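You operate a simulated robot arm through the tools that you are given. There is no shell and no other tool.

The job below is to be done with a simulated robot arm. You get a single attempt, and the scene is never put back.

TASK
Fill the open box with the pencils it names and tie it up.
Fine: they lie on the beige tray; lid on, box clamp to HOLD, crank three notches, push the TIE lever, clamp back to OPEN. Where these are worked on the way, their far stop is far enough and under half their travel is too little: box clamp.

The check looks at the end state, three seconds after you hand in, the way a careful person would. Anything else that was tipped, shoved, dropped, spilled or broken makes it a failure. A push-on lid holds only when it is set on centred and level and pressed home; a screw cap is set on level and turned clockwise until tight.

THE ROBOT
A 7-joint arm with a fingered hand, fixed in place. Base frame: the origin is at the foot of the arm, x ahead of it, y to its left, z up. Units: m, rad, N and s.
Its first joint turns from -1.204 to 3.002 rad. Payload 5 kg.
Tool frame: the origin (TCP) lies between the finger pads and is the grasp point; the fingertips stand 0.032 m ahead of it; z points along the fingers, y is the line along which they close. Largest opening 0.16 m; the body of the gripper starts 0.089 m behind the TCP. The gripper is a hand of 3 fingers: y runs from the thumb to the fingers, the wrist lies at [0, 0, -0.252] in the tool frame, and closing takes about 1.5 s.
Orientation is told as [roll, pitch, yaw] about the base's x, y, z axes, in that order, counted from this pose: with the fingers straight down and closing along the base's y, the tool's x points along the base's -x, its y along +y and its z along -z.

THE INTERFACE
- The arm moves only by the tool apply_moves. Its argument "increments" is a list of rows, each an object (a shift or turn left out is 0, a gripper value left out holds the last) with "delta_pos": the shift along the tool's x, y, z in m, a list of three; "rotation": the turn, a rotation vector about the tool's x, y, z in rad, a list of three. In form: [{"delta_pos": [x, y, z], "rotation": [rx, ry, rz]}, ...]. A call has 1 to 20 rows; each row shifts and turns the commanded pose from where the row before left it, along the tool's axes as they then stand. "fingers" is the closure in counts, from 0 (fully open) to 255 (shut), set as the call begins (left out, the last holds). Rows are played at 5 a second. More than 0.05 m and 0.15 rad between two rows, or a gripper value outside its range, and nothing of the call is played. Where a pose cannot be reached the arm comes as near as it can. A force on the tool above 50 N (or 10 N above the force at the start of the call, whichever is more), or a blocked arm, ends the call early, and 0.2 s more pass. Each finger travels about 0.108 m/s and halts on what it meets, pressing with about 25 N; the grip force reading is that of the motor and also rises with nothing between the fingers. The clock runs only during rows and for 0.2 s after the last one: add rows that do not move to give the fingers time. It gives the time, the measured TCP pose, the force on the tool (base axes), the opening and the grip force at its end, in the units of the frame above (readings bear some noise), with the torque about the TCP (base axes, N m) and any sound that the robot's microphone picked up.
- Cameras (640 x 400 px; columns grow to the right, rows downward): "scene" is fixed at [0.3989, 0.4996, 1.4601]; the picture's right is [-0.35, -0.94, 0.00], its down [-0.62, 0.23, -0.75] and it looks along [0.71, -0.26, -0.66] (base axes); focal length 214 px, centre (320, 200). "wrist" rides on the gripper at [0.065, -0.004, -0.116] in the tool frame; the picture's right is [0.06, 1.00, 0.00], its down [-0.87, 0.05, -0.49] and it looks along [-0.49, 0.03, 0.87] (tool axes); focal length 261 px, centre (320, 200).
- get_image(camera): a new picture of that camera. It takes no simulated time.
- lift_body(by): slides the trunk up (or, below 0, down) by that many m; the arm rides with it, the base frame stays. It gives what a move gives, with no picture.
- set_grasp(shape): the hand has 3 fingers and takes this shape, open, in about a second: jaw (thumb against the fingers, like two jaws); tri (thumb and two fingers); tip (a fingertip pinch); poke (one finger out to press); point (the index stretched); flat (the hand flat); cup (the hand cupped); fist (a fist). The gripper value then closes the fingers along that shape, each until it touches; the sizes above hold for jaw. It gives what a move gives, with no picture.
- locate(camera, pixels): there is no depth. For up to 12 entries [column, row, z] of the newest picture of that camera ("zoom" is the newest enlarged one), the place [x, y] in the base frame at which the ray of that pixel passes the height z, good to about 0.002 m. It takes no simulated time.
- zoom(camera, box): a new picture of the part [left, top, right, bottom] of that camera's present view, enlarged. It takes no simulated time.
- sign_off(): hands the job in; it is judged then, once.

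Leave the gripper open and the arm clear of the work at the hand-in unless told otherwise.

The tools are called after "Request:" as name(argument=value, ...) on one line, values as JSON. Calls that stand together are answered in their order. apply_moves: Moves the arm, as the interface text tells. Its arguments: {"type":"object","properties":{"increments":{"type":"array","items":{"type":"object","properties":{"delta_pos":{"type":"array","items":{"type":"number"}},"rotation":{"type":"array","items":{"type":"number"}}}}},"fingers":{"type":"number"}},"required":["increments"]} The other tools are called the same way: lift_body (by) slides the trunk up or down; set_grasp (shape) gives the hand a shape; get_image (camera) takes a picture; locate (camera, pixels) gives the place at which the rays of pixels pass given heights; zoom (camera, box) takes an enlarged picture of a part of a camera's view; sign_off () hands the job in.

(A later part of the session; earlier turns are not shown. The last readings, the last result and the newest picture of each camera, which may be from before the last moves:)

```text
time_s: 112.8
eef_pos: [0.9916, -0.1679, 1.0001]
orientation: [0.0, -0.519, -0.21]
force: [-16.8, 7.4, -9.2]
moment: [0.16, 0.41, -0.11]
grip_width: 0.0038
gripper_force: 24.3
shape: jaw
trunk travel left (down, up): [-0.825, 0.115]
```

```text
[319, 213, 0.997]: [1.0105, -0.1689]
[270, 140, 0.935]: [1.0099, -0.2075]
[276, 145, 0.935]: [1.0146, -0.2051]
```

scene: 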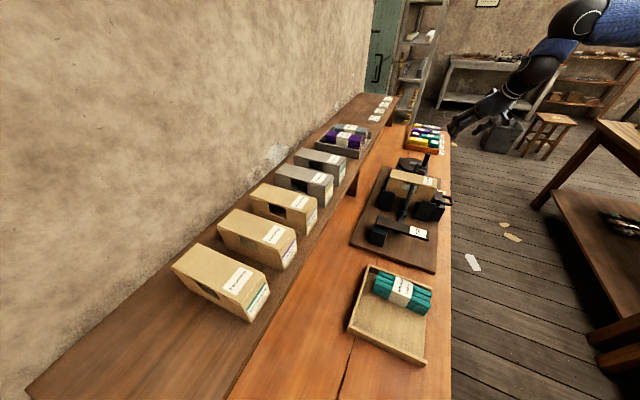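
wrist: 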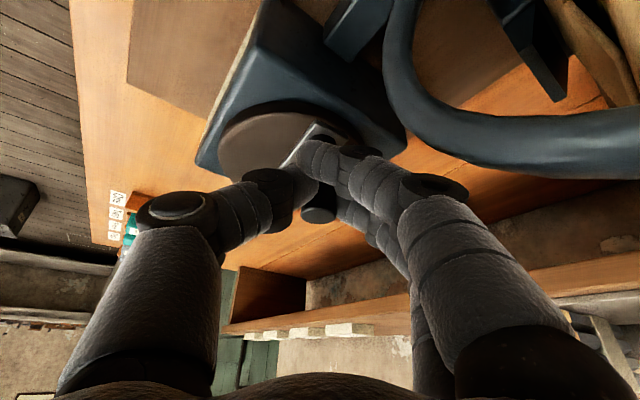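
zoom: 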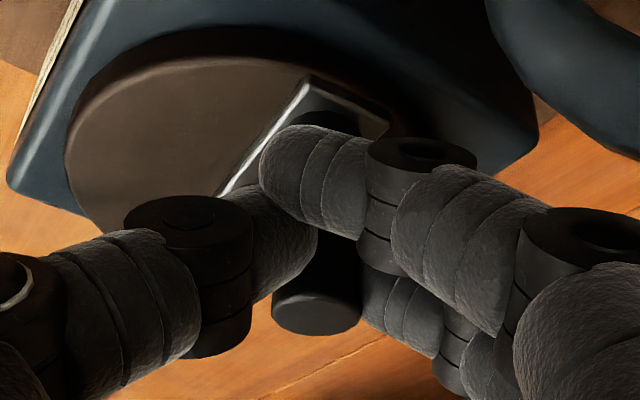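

By three sightings of the knob the circle is about centre (1.038,-0.200), radius 0.040–0.043. I continue on that arc 20° more and watch the ring.

Request:
apply_moves(increments=[{"delta_pos": [-0.0022, 0.0027, 0.0012]}, {"delta_pos": [-0.0022, 0.0027, 0.0013]}, {"delta_pos": [-0.0026, 0.0022, 0.0015]}, {"delta_pos": [-0.0026, 0.0022, 0.0014]}, {}])

Request:
get_image(camera="wrist")

Request:
zoom(camera="scene", box=[370, 130, 460, 220])

```text
time_s: 114.0
eef_pos: [1.0072, -0.1611, 1.0006]
orientation: [0.0, -0.521, -0.213]
force: [-7.7, 15.8, -6.2]
moment: [0.13, 0.34, 0.32]
grip_width: 0.0028
gripper_force: 24.9
shape: jaw
trunk travel left (down, up): [-0.825, 0.115]
```

```text
taken
```

wrist: 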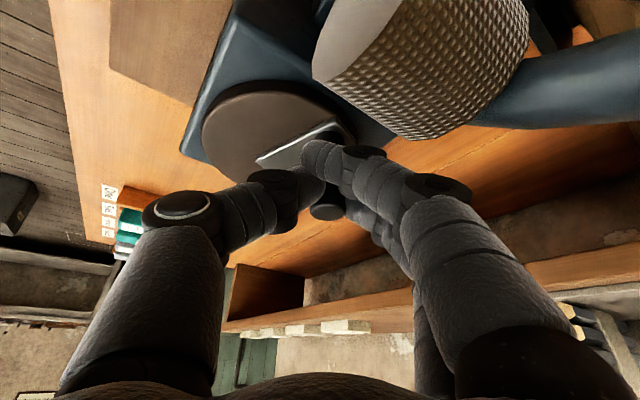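

```text
4.44 times, centred on (415, 175) of scene
```

zoom: 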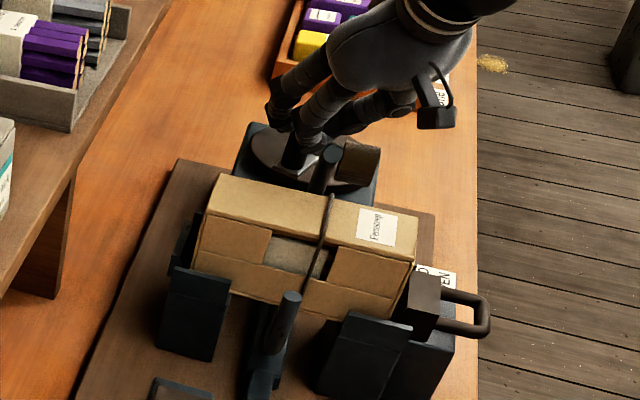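

A twine loop now lies around the box. I zoom in to inspect the twine and ring.

Request:
zoom(camera="scene", box=[390, 145, 450, 215])

Request:
zoom(camera="scene", box=[405, 160, 430, 190])

```text
5.71 times, centred on (420, 180) of scene
```

zoom: 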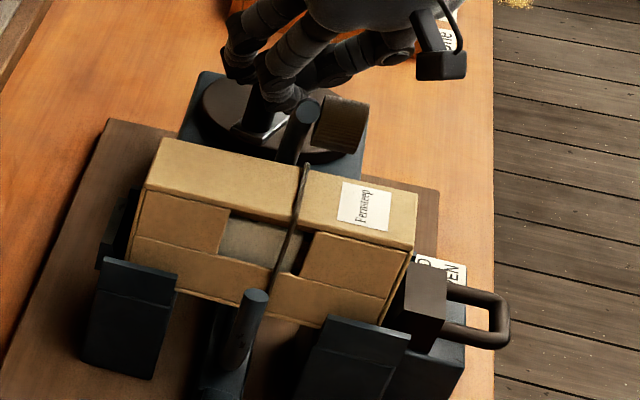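

```text
13.33 times, centred on (418, 175) of scene
```

zoom: 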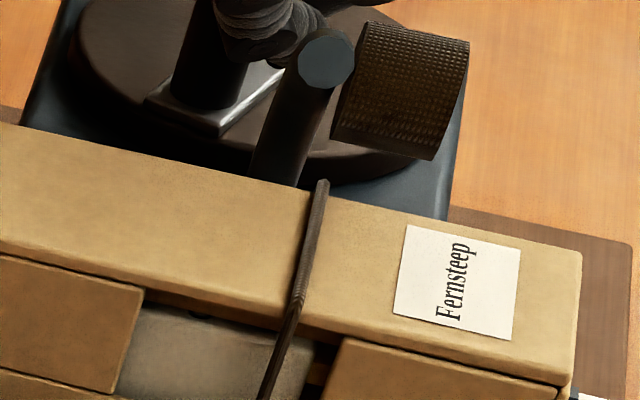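

One strand of twine is around the box: that is the first notch (about 120° of crank). Three notches should then be one full crank turn, back to the starting position. I continue on the arc, 20° at a time.

Request:
apply_moves(increments=[{"delta_pos": [-0.0026, 0.0025, 0.0015]}, {"delta_pos": [-0.0026, 0.0023, 0.0015]}, {"delta_pos": [-0.0029, 0.0012, 0.0017]}, {"delta_pos": [-0.0029, 0.0012, 0.0017]}, {}])

Request:
get_image(camera="wrist")

Request:
zoom(camera="scene", box=[370, 130, 460, 220])

```text
time_s: 115.2
eef_pos: [1.0182, -0.1553, 1.0009]
orientation: [0.0, -0.521, -0.209]
force: [-10.2, 12.8, 0.3]
moment: [0.15, 0.14, 0.0]
grip_width: 0.003
gripper_force: 25.0
shape: jaw
trunk travel left (down, up): [-0.825, 0.115]
```

```text
taken
```

wrist: 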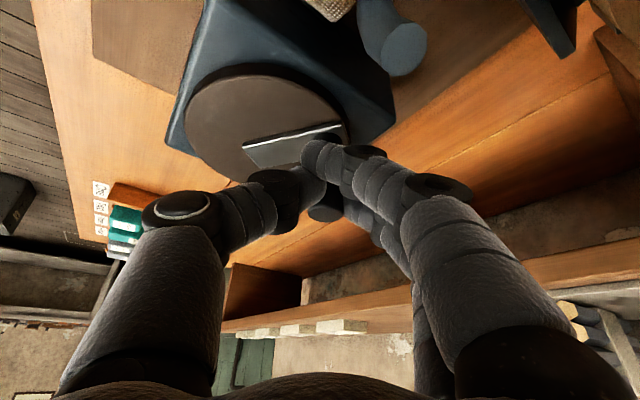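

```text
4.44 times, centred on (415, 175) of scene
```

zoom: 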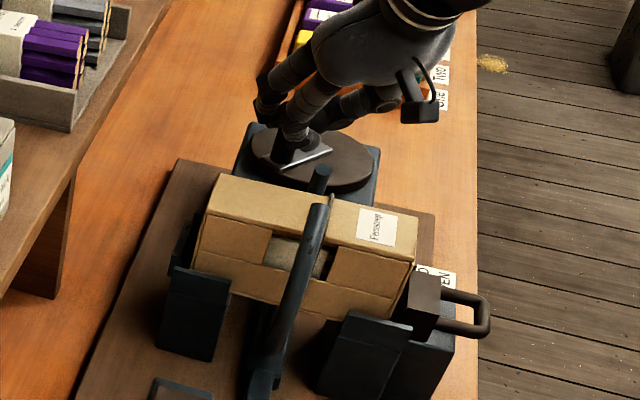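

The ring has passed a full turn (about 375°) at roughly 125° of crank — so the ratio is 3:1 and one notch is 120°. I continue on the far side of the arc.

Request:
apply_moves(increments=[{"delta_pos": [-0.0031, 0.0012, 0.0018]}, {"delta_pos": [-0.0031, 0.001, 0.0018]}, {"delta_pos": [-0.0031, 0.0002, 0.0018]}, {"delta_pos": [-0.0031, 0.0, 0.0018]}, {}])

Request:
get_image(camera="wrist")

```text
time_s: 116.5
eef_pos: [1.034, -0.1551, 0.9995]
orientation: [-0.001, -0.52, -0.21]
force: [-2.9, 17.8, -0.6]
moment: [0.26, 0.0, 0.15]
grip_width: 0.0028
gripper_force: 25.3
shape: jaw
trunk travel left (down, up): [-0.825, 0.115]
```

```text
taken
```

wrist: 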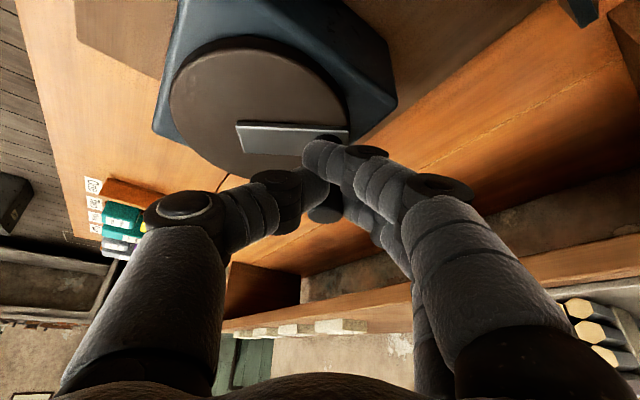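

Request:
apply_moves(increments=[{"delta_pos": [-0.003, -0.0003, 0.0017]}, {"delta_pos": [-0.003, -0.0005, 0.0017]}, {"delta_pos": [-0.0029, -0.0011, 0.0017]}, {"delta_pos": [-0.0029, -0.0013, 0.0017]}, {"delta_pos": [-0.0027, -0.0018, 0.0015]}, {"delta_pos": [-0.0027, -0.0018, 0.0015]}, {}])

Request:
get_image(camera="wrist")

Request:
zoom(camera="scene", box=[370, 130, 460, 220])

```text
time_s: 118.0
eef_pos: [1.0524, -0.1664, 0.9992]
orientation: [-0.002, -0.521, -0.212]
force: [7.7, 17.6, 6.2]
moment: [0.32, -0.25, 0.23]
grip_width: 0.0036
gripper_force: 25.0
shape: jaw
trunk travel left (down, up): [-0.825, 0.115]
```

```text
taken
```

wrist: 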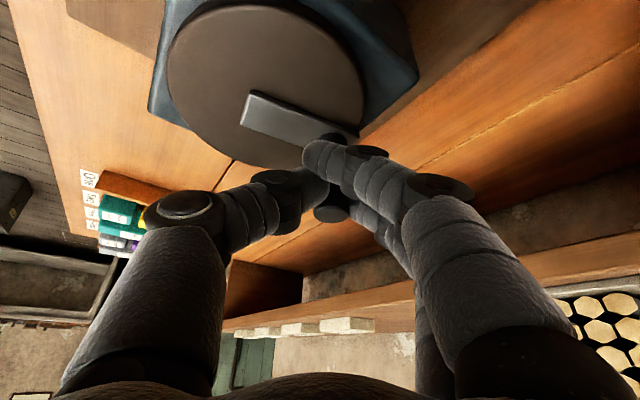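

```text
4.44 times, centred on (415, 175) of scene
```

zoom: 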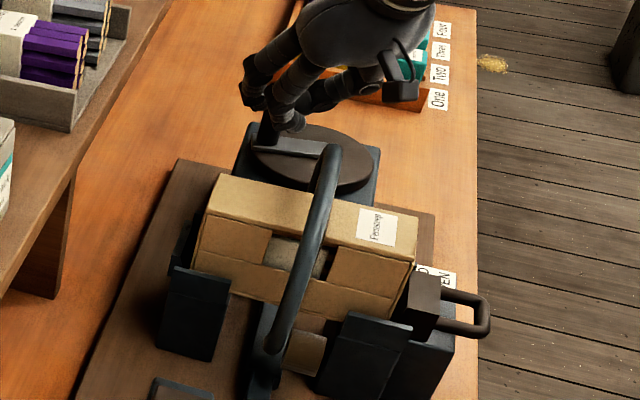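

Request:
apply_moves(increments=[{"delta_pos": [-0.0029, -0.0016, 0.0016]}, {"delta_pos": [-0.0026, -0.0019, 0.0015]}, {"delta_pos": [-0.0021, -0.0026, 0.0012]}, {"delta_pos": [-0.0021, -0.0026, 0.0012]}, {"delta_pos": [-0.0017, -0.003, 0.001]}, {"delta_pos": [-0.0017, -0.003, 0.0009]}, {}])

Request:
get_image(camera="wrist")

```text
time_s: 119.7
eef_pos: [1.0643, -0.1839, 1.0005]
orientation: [-0.002, -0.524, -0.21]
force: [23.0, 19.0, 10.0]
moment: [0.47, -0.62, 0.08]
grip_width: 0.0048
gripper_force: 24.9
shape: jaw
trunk travel left (down, up): [-0.825, 0.115]
```

```text
taken
```

wrist: 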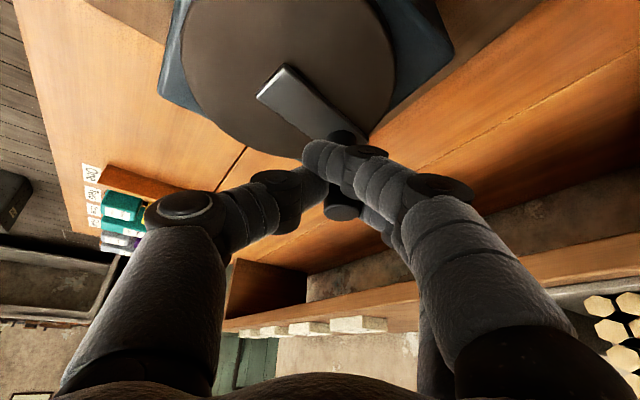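

The outward force has grown to 28 N; I shift outward by 3 mm and check where the arm points.

Request:
apply_moves(increments=[{"delta_pos": [-0.0022, 0.0016, 0.0012]}, {}])

Request:
get_image(camera="wrist")

Request:
zoom(camera="wrist", box=[230, 40, 430, 240])

```text
time_s: 120.2
eef_pos: [1.0664, -0.1841, 1.0008]
orientation: [-0.001, -0.519, -0.212]
force: [18.6, 15.2, 11.0]
moment: [0.38, -0.53, 0.01]
grip_width: 0.0046
gripper_force: 24.7
shape: jaw
trunk travel left (down, up): [-0.825, 0.115]
```

```text
taken
```

wrist: 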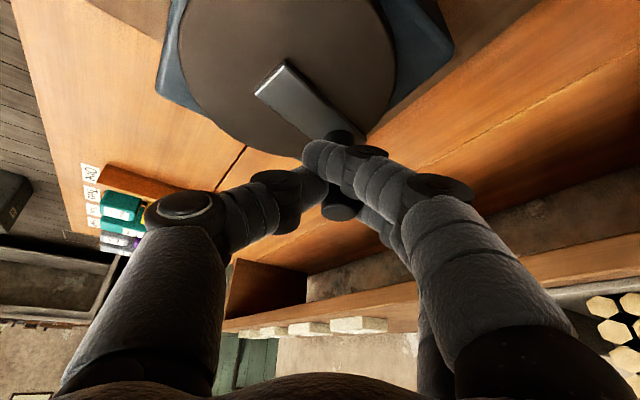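

```text
2.00 times, centred on (330, 140) of wrist
```

zoom: 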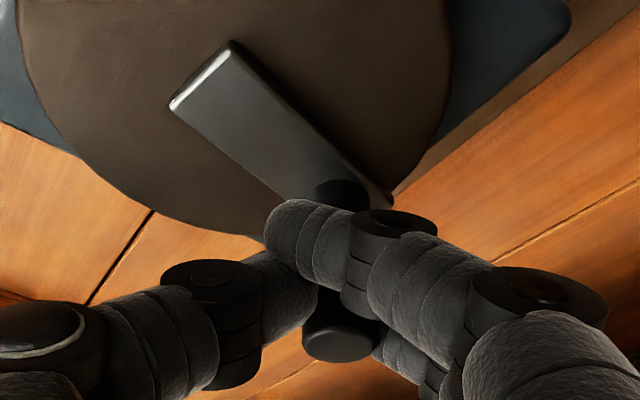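

Request:
locate(camera="wrist", pixels=[[270.5, 77.5, 0.945], [340, 135, 0.945], [340.5, 209, 0.997], [230, 160, 0.935], [377, 140, 0.935], [315, 155, 0.935]])

```text
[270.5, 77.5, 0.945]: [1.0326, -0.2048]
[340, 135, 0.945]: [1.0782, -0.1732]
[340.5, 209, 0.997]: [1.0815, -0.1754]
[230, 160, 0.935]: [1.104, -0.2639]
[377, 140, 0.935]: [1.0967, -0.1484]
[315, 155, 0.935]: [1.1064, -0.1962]
```

The hand has drifted 1.2 cm sideways relative to the knob. I open slightly, recentre on the knob and grip again.

Request:
apply_moves(increments=[{}, {}], fingers=195)

Request:
get_image(camera="wrist")

Request:
zoom(camera="wrist", box=[230, 40, 430, 240])

```text
time_s: 120.8
eef_pos: [1.0658, -0.1871, 0.9972]
orientation: [-0.003, -0.519, -0.211]
force: [2.5, 1.3, 0.8]
moment: [0.03, -0.07, -0.05]
grip_width: 0.039
gripper_force: 0.0
shape: jaw
trunk travel left (down, up): [-0.825, 0.115]
```

```text
taken
```

wrist: 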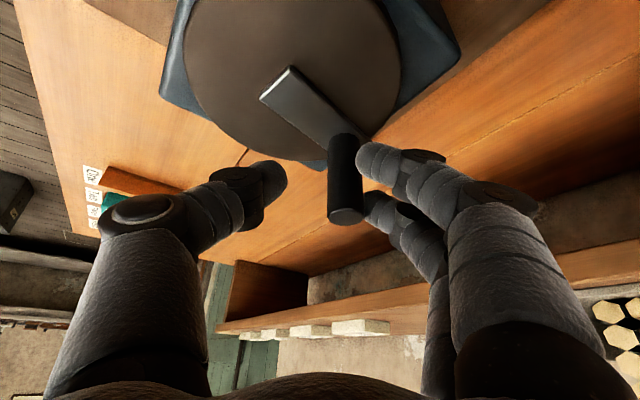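

```text
2.00 times, centred on (330, 140) of wrist
```

zoom: 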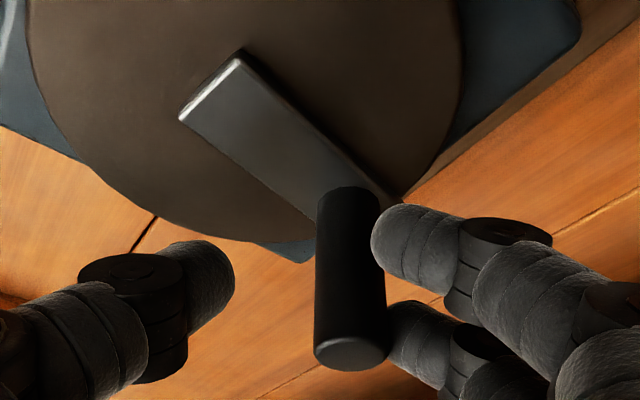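

Request:
locate(camera="wrist", pixels=[[345, 216, 0.997], [345, 137.5, 0.945], [275, 82, 0.945]])

```text
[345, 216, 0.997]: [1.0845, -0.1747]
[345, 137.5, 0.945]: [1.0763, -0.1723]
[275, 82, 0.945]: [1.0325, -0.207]
```

I shift the hand 1.4 cm to the knob's side so that it's centred, then close.

Request:
apply_moves(increments=[{"delta_pos": [0.0004, 0.0072, -0.0018]}, {"delta_pos": [0.0004, 0.0072, -0.0018]}, {}])

Request:
apply_moves(increments=[{}, {}, {}], fingers=255)

Request:
get_image(camera="wrist")

```text
time_s: 121.7
eef_pos: [1.0668, -0.1707, 1.0021]
orientation: [-0.001, -0.521, -0.211]
force: [0.9, -0.7, -0.7]
moment: [0.01, -0.02, 0.01]
grip_width: 0.0377
gripper_force: 0.1
shape: jaw
trunk travel left (down, up): [-0.825, 0.115]
```

```text
time_s: 122.5
eef_pos: [1.0673, -0.1707, 1.0004]
orientation: [0.002, -0.521, -0.211]
force: [-0.9, -3.0, -1.6]
moment: [-0.12, 0.04, -0.02]
grip_width: 0.005
gripper_force: 25.0
shape: jaw
trunk travel left (down, up): [-0.825, 0.115]
```

```text
taken
```

wrist: 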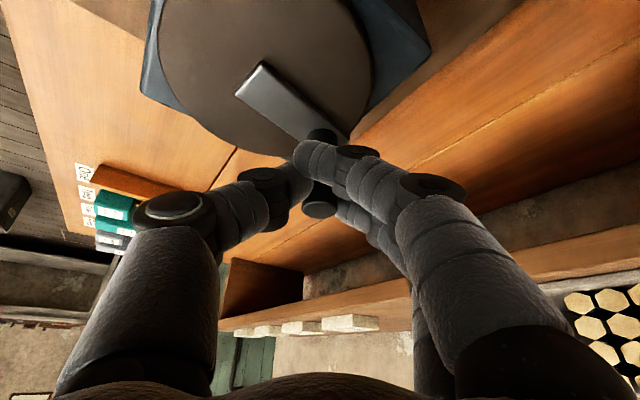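

Centred with little force. I continue the arc from 35° on with radius 0.045 m.

Request:
apply_moves(increments=[{"delta_pos": [-0.0023, -0.0029, 0.0013]}, {"delta_pos": [-0.0023, -0.0029, 0.0013]}, {"delta_pos": [-0.0018, -0.0033, 0.001]}, {"delta_pos": [-0.0018, -0.0033, 0.001]}, {}])

Request:
apply_moves(increments=[{"delta_pos": [-0.0013, -0.0036, 0.0007]}, {"delta_pos": [-0.0013, -0.0036, 0.0007]}, {}])

Request:
get_image(camera="wrist")

Request:
zoom(camera="scene", box=[370, 130, 460, 220])

```text
time_s: 123.7
eef_pos: [1.0735, -0.1839, 1.0014]
orientation: [-0.001, -0.521, -0.21]
force: [-15.5, 2.1, -8.4]
moment: [0.07, 0.37, -0.29]
grip_width: 0.0044
gripper_force: 25.3
shape: jaw
trunk travel left (down, up): [-0.825, 0.115]
```

```text
time_s: 124.5
eef_pos: [1.0754, -0.1917, 1.0018]
orientation: [-0.001, -0.521, -0.21]
force: [-17.8, 4.0, -10.0]
moment: [0.13, 0.44, -0.25]
grip_width: 0.0039
gripper_force: 25.1
shape: jaw
trunk travel left (down, up): [-0.825, 0.115]
```

```text
taken
```

wrist: 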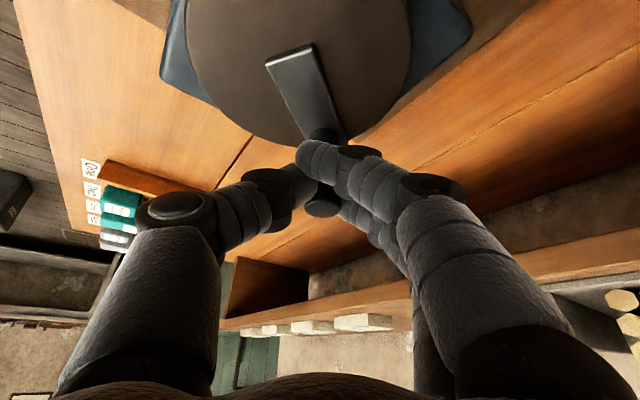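

```text
4.44 times, centred on (415, 175) of scene
```

zoom: 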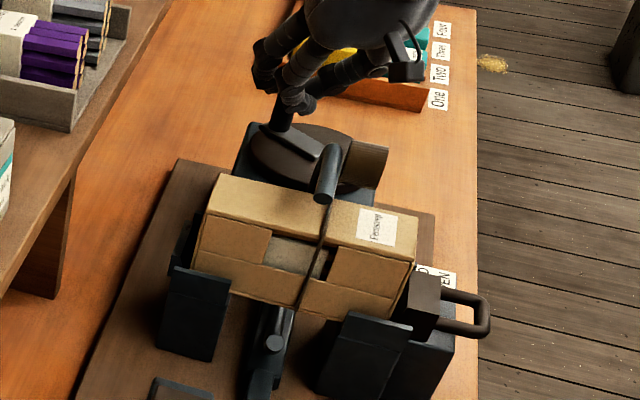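

Now the force is inward 18 N, so I pull in by 1.5 mm and continue 30°.

Request:
apply_moves(increments=[{"delta_pos": [0.0002, -0.004, -0.0001]}, {"delta_pos": [-0.0003, -0.0039, 0.0001]}, {"delta_pos": [0.0001, -0.0038, -0.0001]}, {"delta_pos": [0.0001, -0.0038, -0.0001]}, {"delta_pos": [0.0006, -0.0038, -0.0003]}, {"delta_pos": [0.0006, -0.0037, -0.0003]}, {}])

Request:
get_image(camera="wrist")

Request:
zoom(camera="scene", box=[370, 130, 460, 220])

```text
time_s: 126.0
eef_pos: [1.0694, -0.2138, 1.0025]
orientation: [0.001, -0.52, -0.211]
force: [-9.1, 10.5, -8.0]
moment: [0.15, 0.3, 0.0]
grip_width: 0.0024
gripper_force: 25.5
shape: jaw
trunk travel left (down, up): [-0.825, 0.115]
```

```text
taken
```

wrist: 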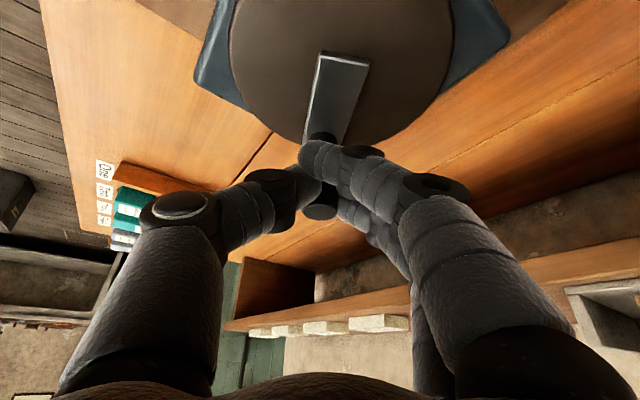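

```text
4.44 times, centred on (415, 175) of scene
```

zoom: 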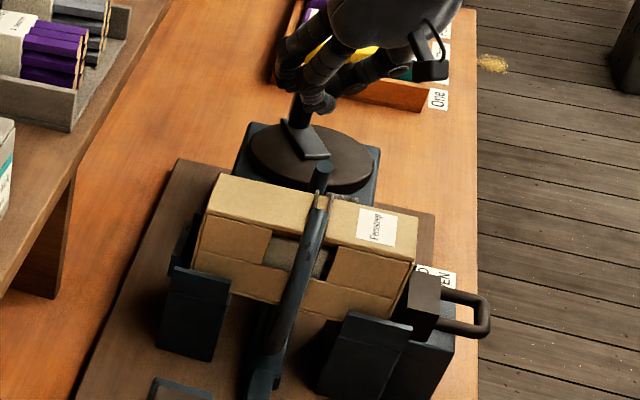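

Second wrap is complete (ring about 737°, crank about 245°). I continue towards the third notch.

Request:
apply_moves(increments=[{"delta_pos": [0.0015, -0.0035, -0.0009]}, {"delta_pos": [0.0012, -0.0037, -0.0007]}, {"delta_pos": [0.0016, -0.0034, -0.0009]}, {"delta_pos": [0.0016, -0.0034, -0.0009]}, {"delta_pos": [0.0021, -0.0031, -0.0012]}, {"delta_pos": [0.0021, -0.0031, -0.0012]}, {}])

Request:
get_image(camera="wrist")

```text
time_s: 127.7
eef_pos: [1.0541, -0.231, 1.0037]
orientation: [-0.001, -0.52, -0.21]
force: [-3.3, 9.5, -3.8]
moment: [0.14, 0.2, 0.13]
grip_width: 0.0016
gripper_force: 25.3
shape: jaw
trunk travel left (down, up): [-0.825, 0.115]
```

```text
taken
```

wrist: 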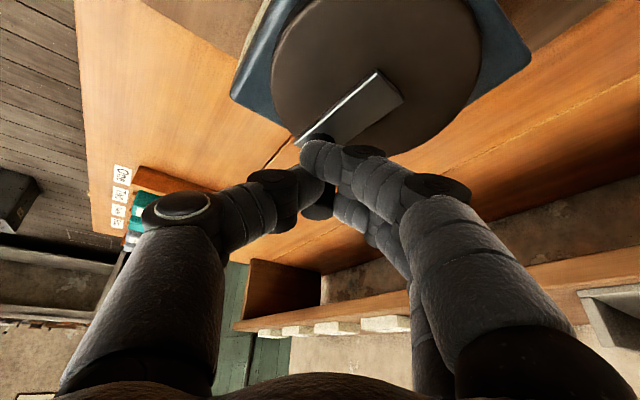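

Request:
apply_moves(increments=[{"delta_pos": [0.0025, -0.0026, -0.0014]}, {"delta_pos": [0.0025, -0.0026, -0.0014]}, {"delta_pos": [0.0029, -0.0021, -0.0016]}, {"delta_pos": [0.0029, -0.0021, -0.0016]}, {"delta_pos": [0.0031, -0.0015, -0.0018]}, {"delta_pos": [0.0031, -0.0014, -0.0018]}, {}])

Request:
get_image(camera="wrist")

Request:
zoom(camera="scene", box=[370, 130, 460, 220])

```text
time_s: 129.2
eef_pos: [1.0313, -0.239, 1.0022]
orientation: [0.0, -0.52, -0.211]
force: [1.9, 7.7, 2.2]
moment: [0.03, -0.04, 0.14]
grip_width: 0.0021
gripper_force: 25.1
shape: jaw
trunk travel left (down, up): [-0.825, 0.115]
```

```text
taken
```

wrist: 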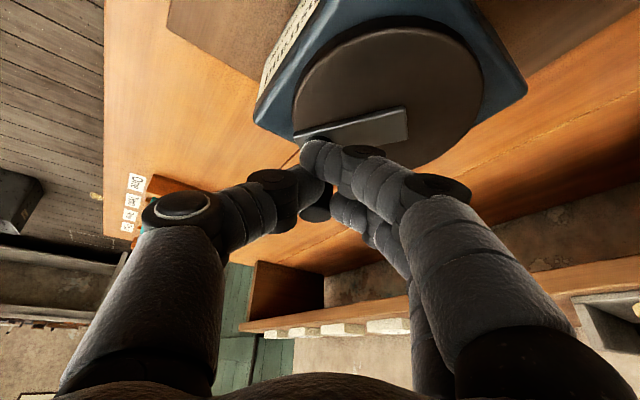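

```text
4.44 times, centred on (415, 175) of scene
```

zoom: 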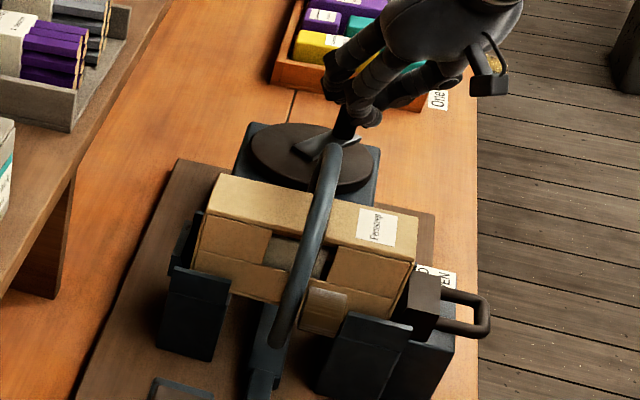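

Request:
apply_moves(increments=[{"delta_pos": [0.0033, -0.0008, -0.0019]}, {"delta_pos": [0.0033, -0.0008, -0.0019]}, {"delta_pos": [0.0034, -0.0001, -0.0019]}, {"delta_pos": [0.0034, -0.0001, -0.002]}, {"delta_pos": [0.0033, 0.0006, -0.0019]}, {"delta_pos": [0.0033, 0.0006, -0.0019]}, {}])

Request:
get_image(camera="wrist")

Request:
zoom(camera="scene", box=[370, 130, 460, 220])

```text
time_s: 130.8
eef_pos: [1.009, -0.2353, 1.0031]
orientation: [0.0, -0.521, -0.213]
force: [1.1, 5.6, -0.1]
moment: [0.04, 0.03, 0.13]
grip_width: 0.0012
gripper_force: 25.4
shape: jaw
trunk travel left (down, up): [-0.825, 0.115]
```

```text
taken
```

wrist: 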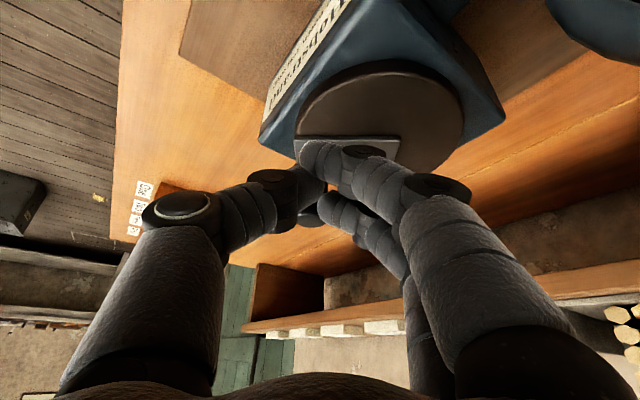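

```text
4.44 times, centred on (415, 175) of scene
```

zoom: 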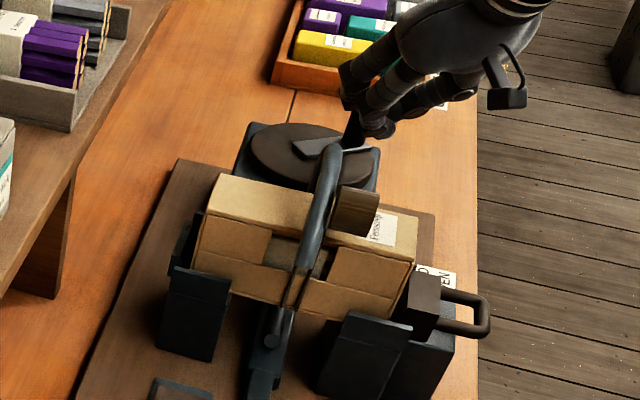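

The hand moved but the arm turned less; I check whether the knob is slipping in the grip.

Request:
zoom(camera="wrist", box=[230, 70, 430, 250])

Request:
locate(camera="wrist", pixels=[[308, 215, 0.997], [305, 148, 0.945], [395, 148, 0.945]])

Request:
zoom(camera="scene", box=[390, 140, 430, 180])

```text
2.22 times, centred on (330, 160) of wrist
```

zoom: 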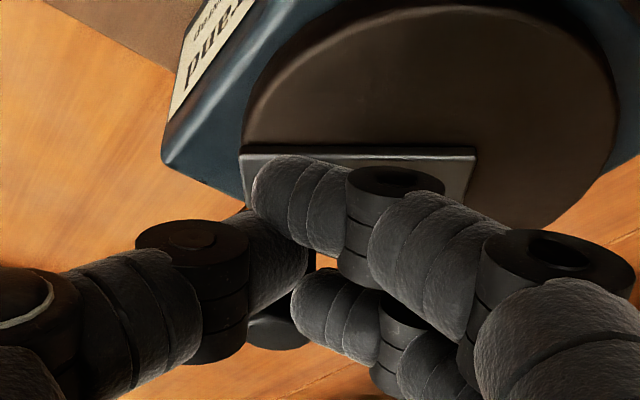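

```text
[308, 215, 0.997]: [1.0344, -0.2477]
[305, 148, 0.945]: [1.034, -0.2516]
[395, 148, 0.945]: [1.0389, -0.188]
```

```text
10.00 times, centred on (410, 160) of scene
```

zoom: 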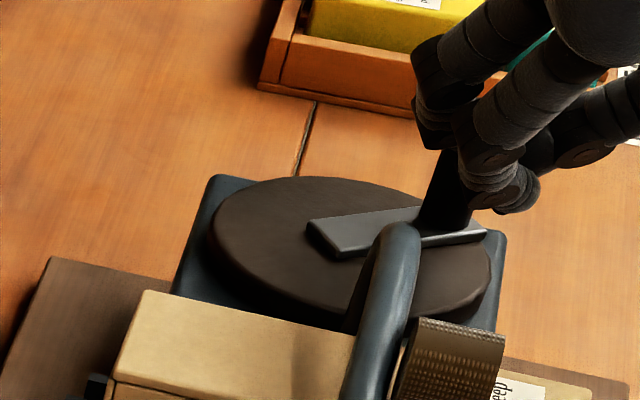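

The knob has slipped forward in the grip; crank now at about 326°. I open, recentre on the knob and grip again for the rest.

Request:
apply_moves(increments=[{}, {}], fingers=195)

Request:
get_image(camera="wrist")

Request:
zoom(camera="wrist", box=[230, 70, 430, 250])

```text
time_s: 131.4
eef_pos: [1.0083, -0.2356, 1.0028]
orientation: [-0.001, -0.52, -0.211]
force: [0.7, -0.7, 1.2]
moment: [0.01, -0.04, 0.04]
grip_width: 0.0372
gripper_force: 0.0
shape: jaw
trunk travel left (down, up): [-0.825, 0.115]
```

```text
taken
```

wrist: 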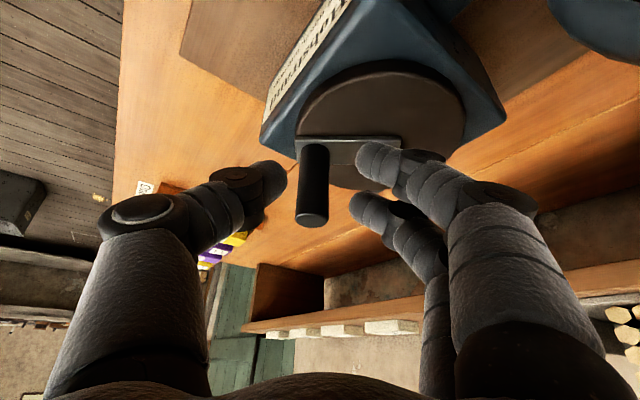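

```text
2.22 times, centred on (330, 160) of wrist
```

zoom: 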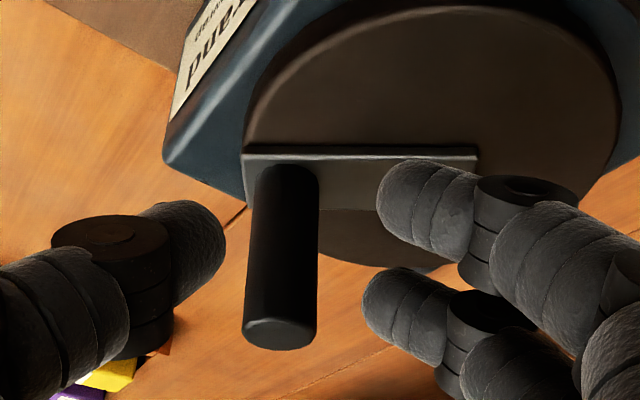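

Request:
locate(camera="wrist", pixels=[[312, 219.5, 0.997], [315.1, 151, 0.945], [399.8, 146, 0.945], [302, 150, 0.945]])

```text
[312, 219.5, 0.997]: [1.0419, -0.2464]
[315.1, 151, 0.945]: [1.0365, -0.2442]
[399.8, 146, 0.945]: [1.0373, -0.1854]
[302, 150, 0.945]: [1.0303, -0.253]
```

Knob at about (1.039,-0.2455). I move the hand forward onto it and close.

Request:
apply_moves(increments=[{"delta_pos": [-0.007, -0.0016, 0.0058]}, {"delta_pos": [-0.007, -0.0016, 0.0057]}, {}])

Request:
apply_moves(increments=[{}, {}, {}], fingers=255)

Request:
get_image(camera="wrist")

```text
time_s: 132.2
eef_pos: [1.0246, -0.2422, 0.9989]
orientation: [-0.001, -0.52, -0.212]
force: [1.2, 0.2, -0.4]
moment: [0.02, 0.02, -0.04]
grip_width: 0.0371
gripper_force: 0.0
shape: jaw
trunk travel left (down, up): [-0.825, 0.115]
```

```text
time_s: 133.1
eef_pos: [1.025, -0.2432, 0.9985]
orientation: [0.0, -0.52, -0.21]
force: [-3.0, -5.5, -1.5]
moment: [-0.15, 0.09, -0.04]
grip_width: 0.0061
gripper_force: 24.8
shape: jaw
trunk travel left (down, up): [-0.825, 0.115]
```

```text
taken
```

wrist: 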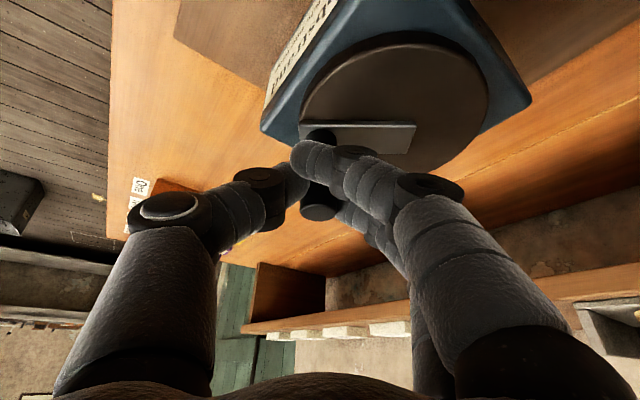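

Gripped again. I continue from about -90°, 20°.

Request:
apply_moves(increments=[{"delta_pos": [0.0033, -0.0005, -0.0019]}, {"delta_pos": [0.0033, -0.0004, -0.0019]}, {"delta_pos": [0.0033, 0.0002, -0.0019]}, {"delta_pos": [0.0033, 0.0002, -0.0019]}, {}])

Request:
get_image(camera="wrist")

Request:
zoom(camera="scene", box=[370, 130, 460, 220])

```text
time_s: 134.2
eef_pos: [1.0113, -0.239, 0.9986]
orientation: [-0.001, -0.521, -0.209]
force: [1.4, -1.9, -3.1]
moment: [-0.02, 0.03, -0.1]
grip_width: 0.0051
gripper_force: 24.8
shape: jaw
trunk travel left (down, up): [-0.825, 0.115]
```

```text
taken
```

wrist: 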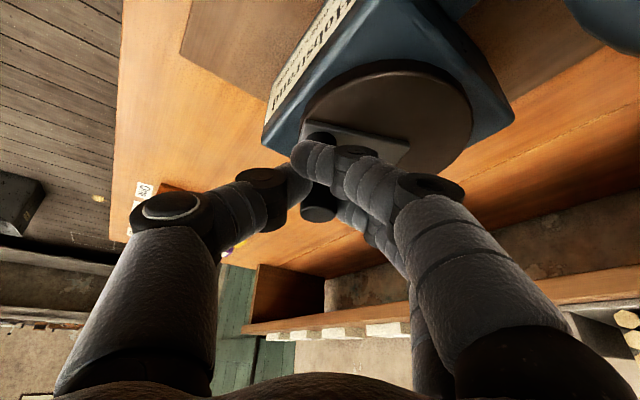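

```text
4.44 times, centred on (415, 175) of scene
```

zoom: 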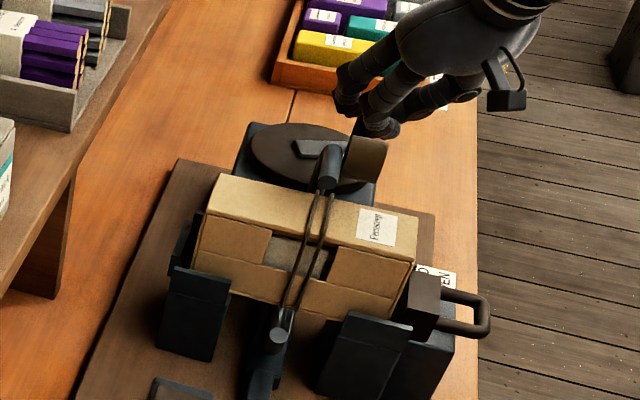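

Two strands are visible; the ring stands about 288° into the third wrap (crank ≈336°). I continue 20°.

Request:
apply_moves(increments=[{"delta_pos": [0.0032, 0.0009, -0.0018]}, {"delta_pos": [0.0032, 0.0009, -0.0019]}, {"delta_pos": [0.0031, 0.0015, -0.0018]}, {"delta_pos": [0.0031, 0.0015, -0.0018]}, {}])

Request:
get_image(camera="wrist")

Request:
zoom(camera="scene", box=[370, 130, 460, 220])

```text
time_s: 135.4
eef_pos: [0.9988, -0.2317, 0.9982]
orientation: [0.001, -0.52, -0.211]
force: [1.0, 0.9, -5.7]
moment: [-0.02, 0.09, -0.03]
grip_width: 0.0044
gripper_force: 25.0
shape: jaw
trunk travel left (down, up): [-0.825, 0.115]
```

```text
taken
```

wrist: 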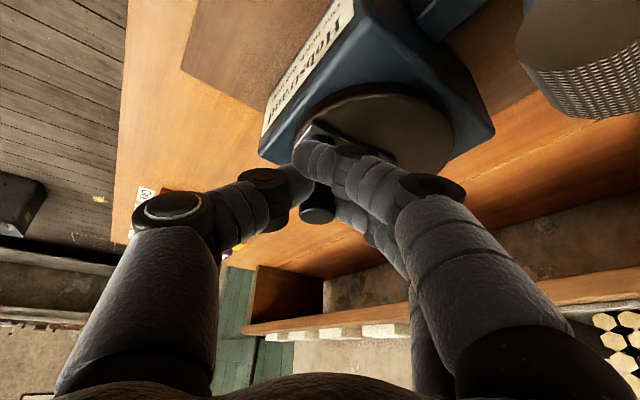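

```text
4.44 times, centred on (415, 175) of scene
```

zoom: 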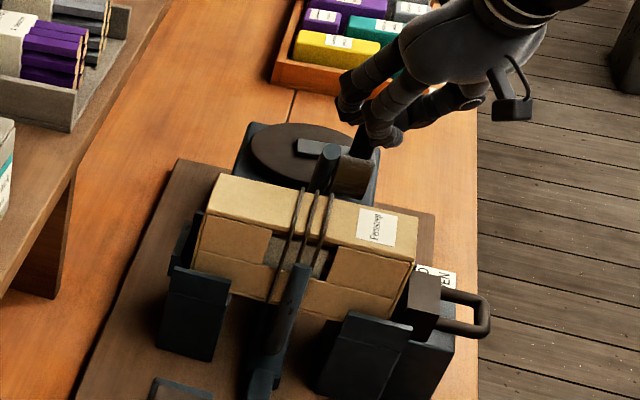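

Three strands of twine now. The ring is about 20° short of upright; I turn the last 7–8° of crank to finish the third notch exactly.

Request:
apply_moves(increments=[{"delta_pos": [0.0022, 0.0016, -0.0013]}, {"delta_pos": [0.0022, 0.0016, -0.0013]}, {}])

Request:
get_image(camera="wrist")

Request:
zoom(camera="scene", box=[370, 130, 460, 220])

```text
time_s: 136.2
eef_pos: [0.9928, -0.2273, 0.9993]
orientation: [0.002, -0.52, -0.211]
force: [2.7, 0.7, -6.4]
moment: [0.02, 0.08, -0.02]
grip_width: 0.0039
gripper_force: 25.0
shape: jaw
trunk travel left (down, up): [-0.825, 0.115]
```

```text
taken
```

wrist: 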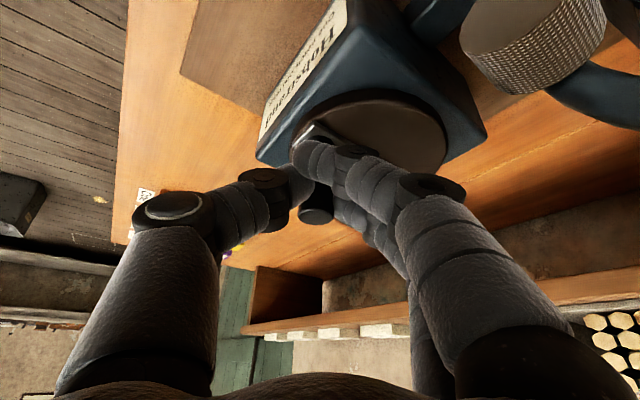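

```text
4.44 times, centred on (415, 175) of scene
```

zoom: 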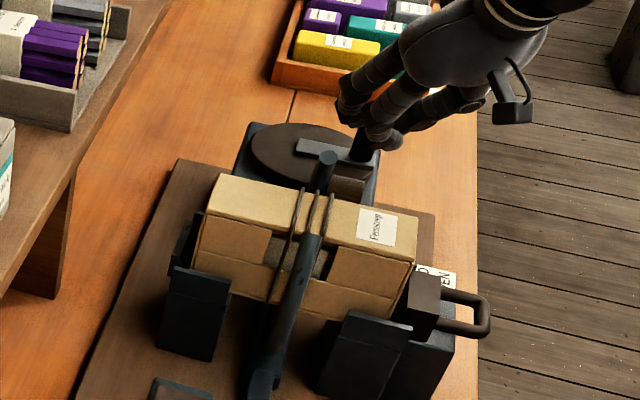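

The ring is back exactly in its starting position: three full wraps. I release the knob and back off along the fingers.

Request:
apply_moves(increments=[{}, {}, {}], fingers=150)

Request:
apply_moves(increments=[{"delta_pos": [0, 0, -0.02]}, {"delta_pos": [0, 0, -0.03]}, {"delta_pos": [0, 0, -0.04]}, {"delta_pos": [0, 0, -0.04]}, {}])

Request:
get_image(camera="wrist")

Request:
zoom(camera="scene", box=[380, 140, 450, 210])

```text
time_s: 137.1
eef_pos: [0.993, -0.2273, 0.9998]
orientation: [0.0, -0.519, -0.211]
force: [0.8, -1.0, 0.2]
moment: [0.01, -0.01, -0.03]
grip_width: 0.0654
gripper_force: 0.1
shape: jaw
trunk travel left (down, up): [-0.825, 0.115]
```

```text
time_s: 138.2
eef_pos: [0.9302, -0.2141, 1.1107]
orientation: [0.0, -0.518, -0.211]
force: [0.5, -0.3, -0.6]
moment: [0.0, 0.02, 0.01]
grip_width: 0.0655
gripper_force: 0.2
shape: jaw
trunk travel left (down, up): [-0.825, 0.115]
```

```text
taken
```

wrist: 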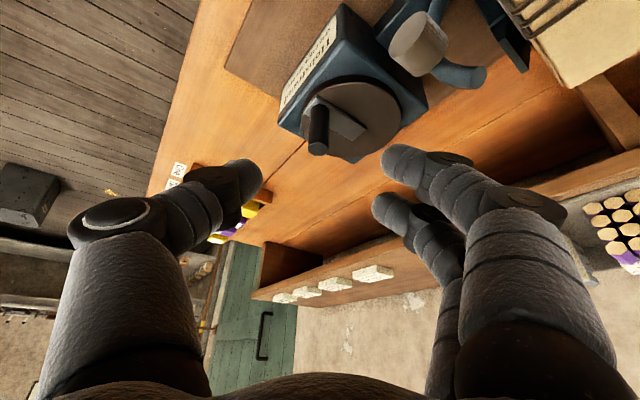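

```text
5.71 times, centred on (415, 175) of scene
```

zoom: 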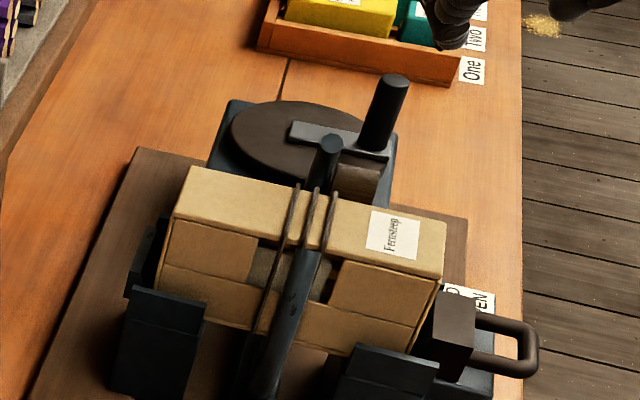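

Three wraps lie around the box. Now the TIE lever: I return the hand to vertical with yaw 45° and fly to look at the lever.

Request:
apply_moves(increments=[{"rotation": [0, 0.13, 0]}, {"rotation": [0, 0.13, 0]}, {"rotation": [0, 0.13, 0]}, {"rotation": [0, 0.13, 0]}, {"rotation": [0, 0, -0.142]}, {"rotation": [0, 0, -0.142]}, {"rotation": [0, 0, -0.142]}, {"rotation": [0, 0, -0.142]}, {"rotation": [0, 0, -0.142]}, {"rotation": [0, 0, -0.142]}, {"rotation": [0, 0, -0.144]}, {}], fingers=0)

```text
time_s: 140.8
eef_pos: [0.9307, -0.2142, 1.1124]
orientation: [0.001, 0.001, 0.786]
force: [-0.5, 0.2, 0.1]
moment: [0.01, -0.02, 0.04]
grip_width: 0.1602
gripper_force: 0.0
shape: jaw
trunk travel left (down, up): [-0.825, 0.115]
```

Request:
apply_moves(increments=[{"delta_pos": [0.02, 0, -0.02]}, {"delta_pos": [0.02, 0, -0.01]}, {"delta_pos": [0.0047, 0.0412, 0]}, {"delta_pos": [0.0047, 0.0412, 0]}, {"delta_pos": [0.0047, 0.0412, 0]}, {"delta_pos": [0.0047, 0.0412, 0]}, {"delta_pos": [0.0047, 0.0412, 0]}, {"delta_pos": [0.0047, 0.0412, 0]}, {"delta_pos": [0.0047, 0.0412, 0]}, {"delta_pos": [0.0047, 0.0412, 0]}, {}])

Request:
get_image(camera="wrist")

Request:
zoom(camera="wrist", box=[240, 80, 400, 260])

Request:
zoom(camera="scene", box=[360, 195, 445, 265])

```text
time_s: 143.2
eef_pos: [0.6409, -0.0361, 1.1419]
orientation: [-0.002, -0.001, 0.786]
force: [0.6, -0.6, 0.0]
moment: [0.03, 0.0, 0.01]
grip_width: 0.1598
gripper_force: 0.0
shape: jaw
trunk travel left (down, up): [-0.825, 0.115]
```

```text
taken
```

wrist: 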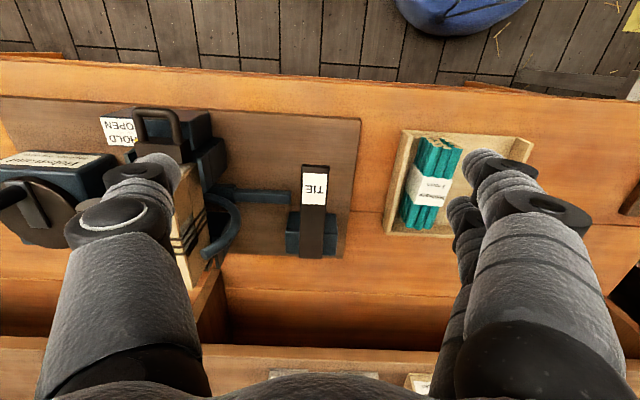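

```text
2.22 times, centred on (320, 170) of wrist
```

zoom: 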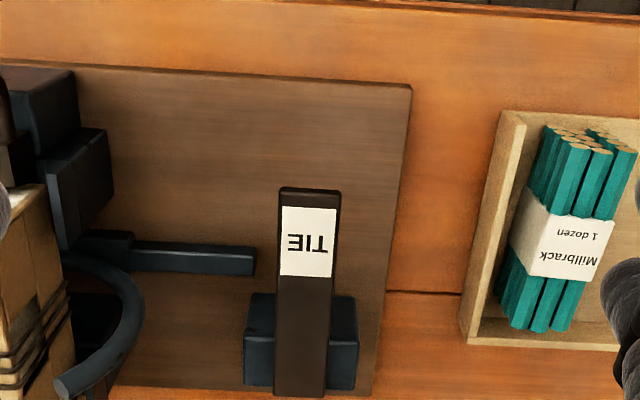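

```text
5.71 times, centred on (402, 230) of scene
```

zoom: 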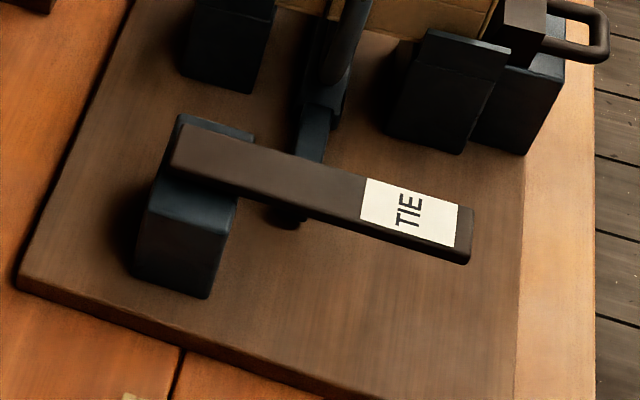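

Request:
locate(camera="wrist", pixels=[[302.4, 165, 0.88], [302.4, 165, 0.94], [329.5, 166.8, 0.88], [329.5, 166.8, 0.94], [299.7, 256.5, 0.88], [299.7, 256.5, 0.94], [322.3, 258.3, 0.88], [322.3, 258.3, 0.94]])

Request:
locate(camera="scene", pixels=[[428.6, 231.75, 0.88], [428.6, 231.75, 0.94], [427.9, 238.8, 0.88], [427.9, 238.8, 0.94], [377.5, 216.7, 0.88], [377.5, 216.7, 0.94], [376.1, 224, 0.88], [376.1, 224, 0.94]])

```text
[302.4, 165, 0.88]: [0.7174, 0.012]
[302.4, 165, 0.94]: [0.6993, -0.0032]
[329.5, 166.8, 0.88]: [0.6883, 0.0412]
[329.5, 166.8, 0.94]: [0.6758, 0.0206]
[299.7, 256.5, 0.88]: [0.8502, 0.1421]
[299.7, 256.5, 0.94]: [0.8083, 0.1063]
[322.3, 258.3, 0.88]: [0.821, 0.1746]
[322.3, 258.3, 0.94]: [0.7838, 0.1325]
```

```text
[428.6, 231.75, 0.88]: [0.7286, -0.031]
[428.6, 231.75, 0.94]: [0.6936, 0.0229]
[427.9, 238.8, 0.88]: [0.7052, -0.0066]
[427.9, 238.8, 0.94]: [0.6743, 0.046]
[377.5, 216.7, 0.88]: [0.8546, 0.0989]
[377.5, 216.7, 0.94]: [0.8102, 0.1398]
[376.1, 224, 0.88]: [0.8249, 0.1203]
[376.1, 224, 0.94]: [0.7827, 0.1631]
```

The TIE bar lies level at z≈0.917, from n≈0.502 (label end, free) to 0.67 (on its block). I close the fingers and press down on the label end.

Request:
apply_moves(increments=[{"delta_pos": [-0.0472, -0.0013, 0]}, {"delta_pos": [-0.0472, 0, 0]}, {"delta_pos": [0, 0, 0.04]}, {"delta_pos": [0, 0, 0.04]}, {"delta_pos": [0, 0, 0.04]}, {"delta_pos": [0, 0, 0.04]}, {}, {}], fingers=255)

Request:
get_image(camera="wrist")

Request:
zoom(camera="scene", box=[360, 185, 455, 265])

```text
time_s: 145.1
eef_pos: [0.7091, 0.0309, 0.9826]
orientation: [0.002, 0.0, 0.787]
force: [0.7, -0.7, -0.1]
moment: [0.02, 0.01, -0.01]
grip_width: 0.0
gripper_force: 25.1
shape: jaw
trunk travel left (down, up): [-0.825, 0.115]
```

```text
taken
```

wrist: 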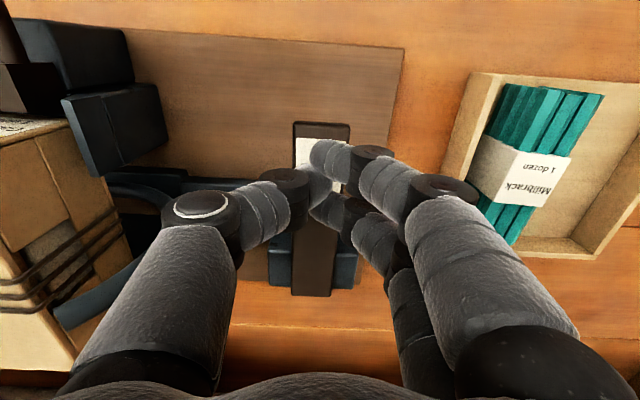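

```text
5.00 times, centred on (408, 225) of scene
```

zoom: 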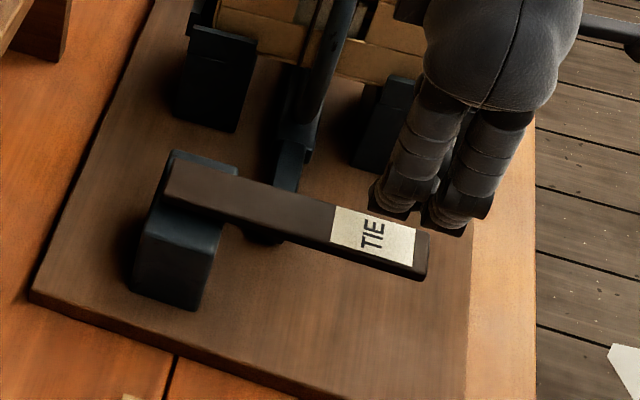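

Over the label. I press down in steps.

Request:
apply_moves(increments=[{"delta_pos": [0, 0, 0.015]}, {"delta_pos": [0, 0, 0.01]}, {"delta_pos": [0, 0, 0.005]}, {"delta_pos": [0, 0, 0.005]}, {"delta_pos": [0, 0, 0.005]}, {}])

Request:
zoom(camera="scene", box=[360, 185, 455, 265])

```text
time_s: 146.4
eef_pos: [0.7094, 0.0308, 0.943]
orientation: [0.0, -0.002, 0.787]
force: [0.4, 1.1, 3.5]
moment: [0.08, -0.04, -0.01]
grip_width: 0.0
gripper_force: 25.5
shape: jaw
trunk travel left (down, up): [-0.825, 0.115]
```

```text
5.00 times, centred on (408, 225) of scene
```

zoom: 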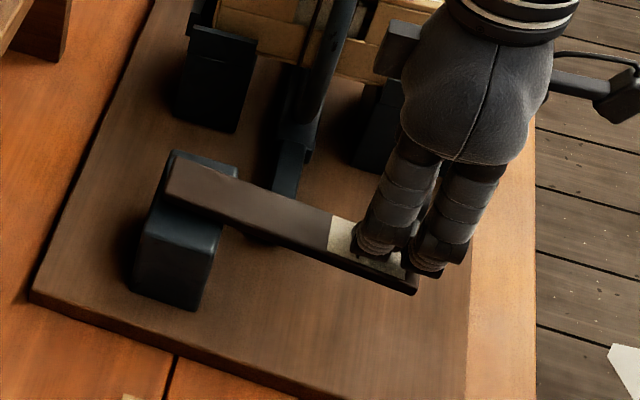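

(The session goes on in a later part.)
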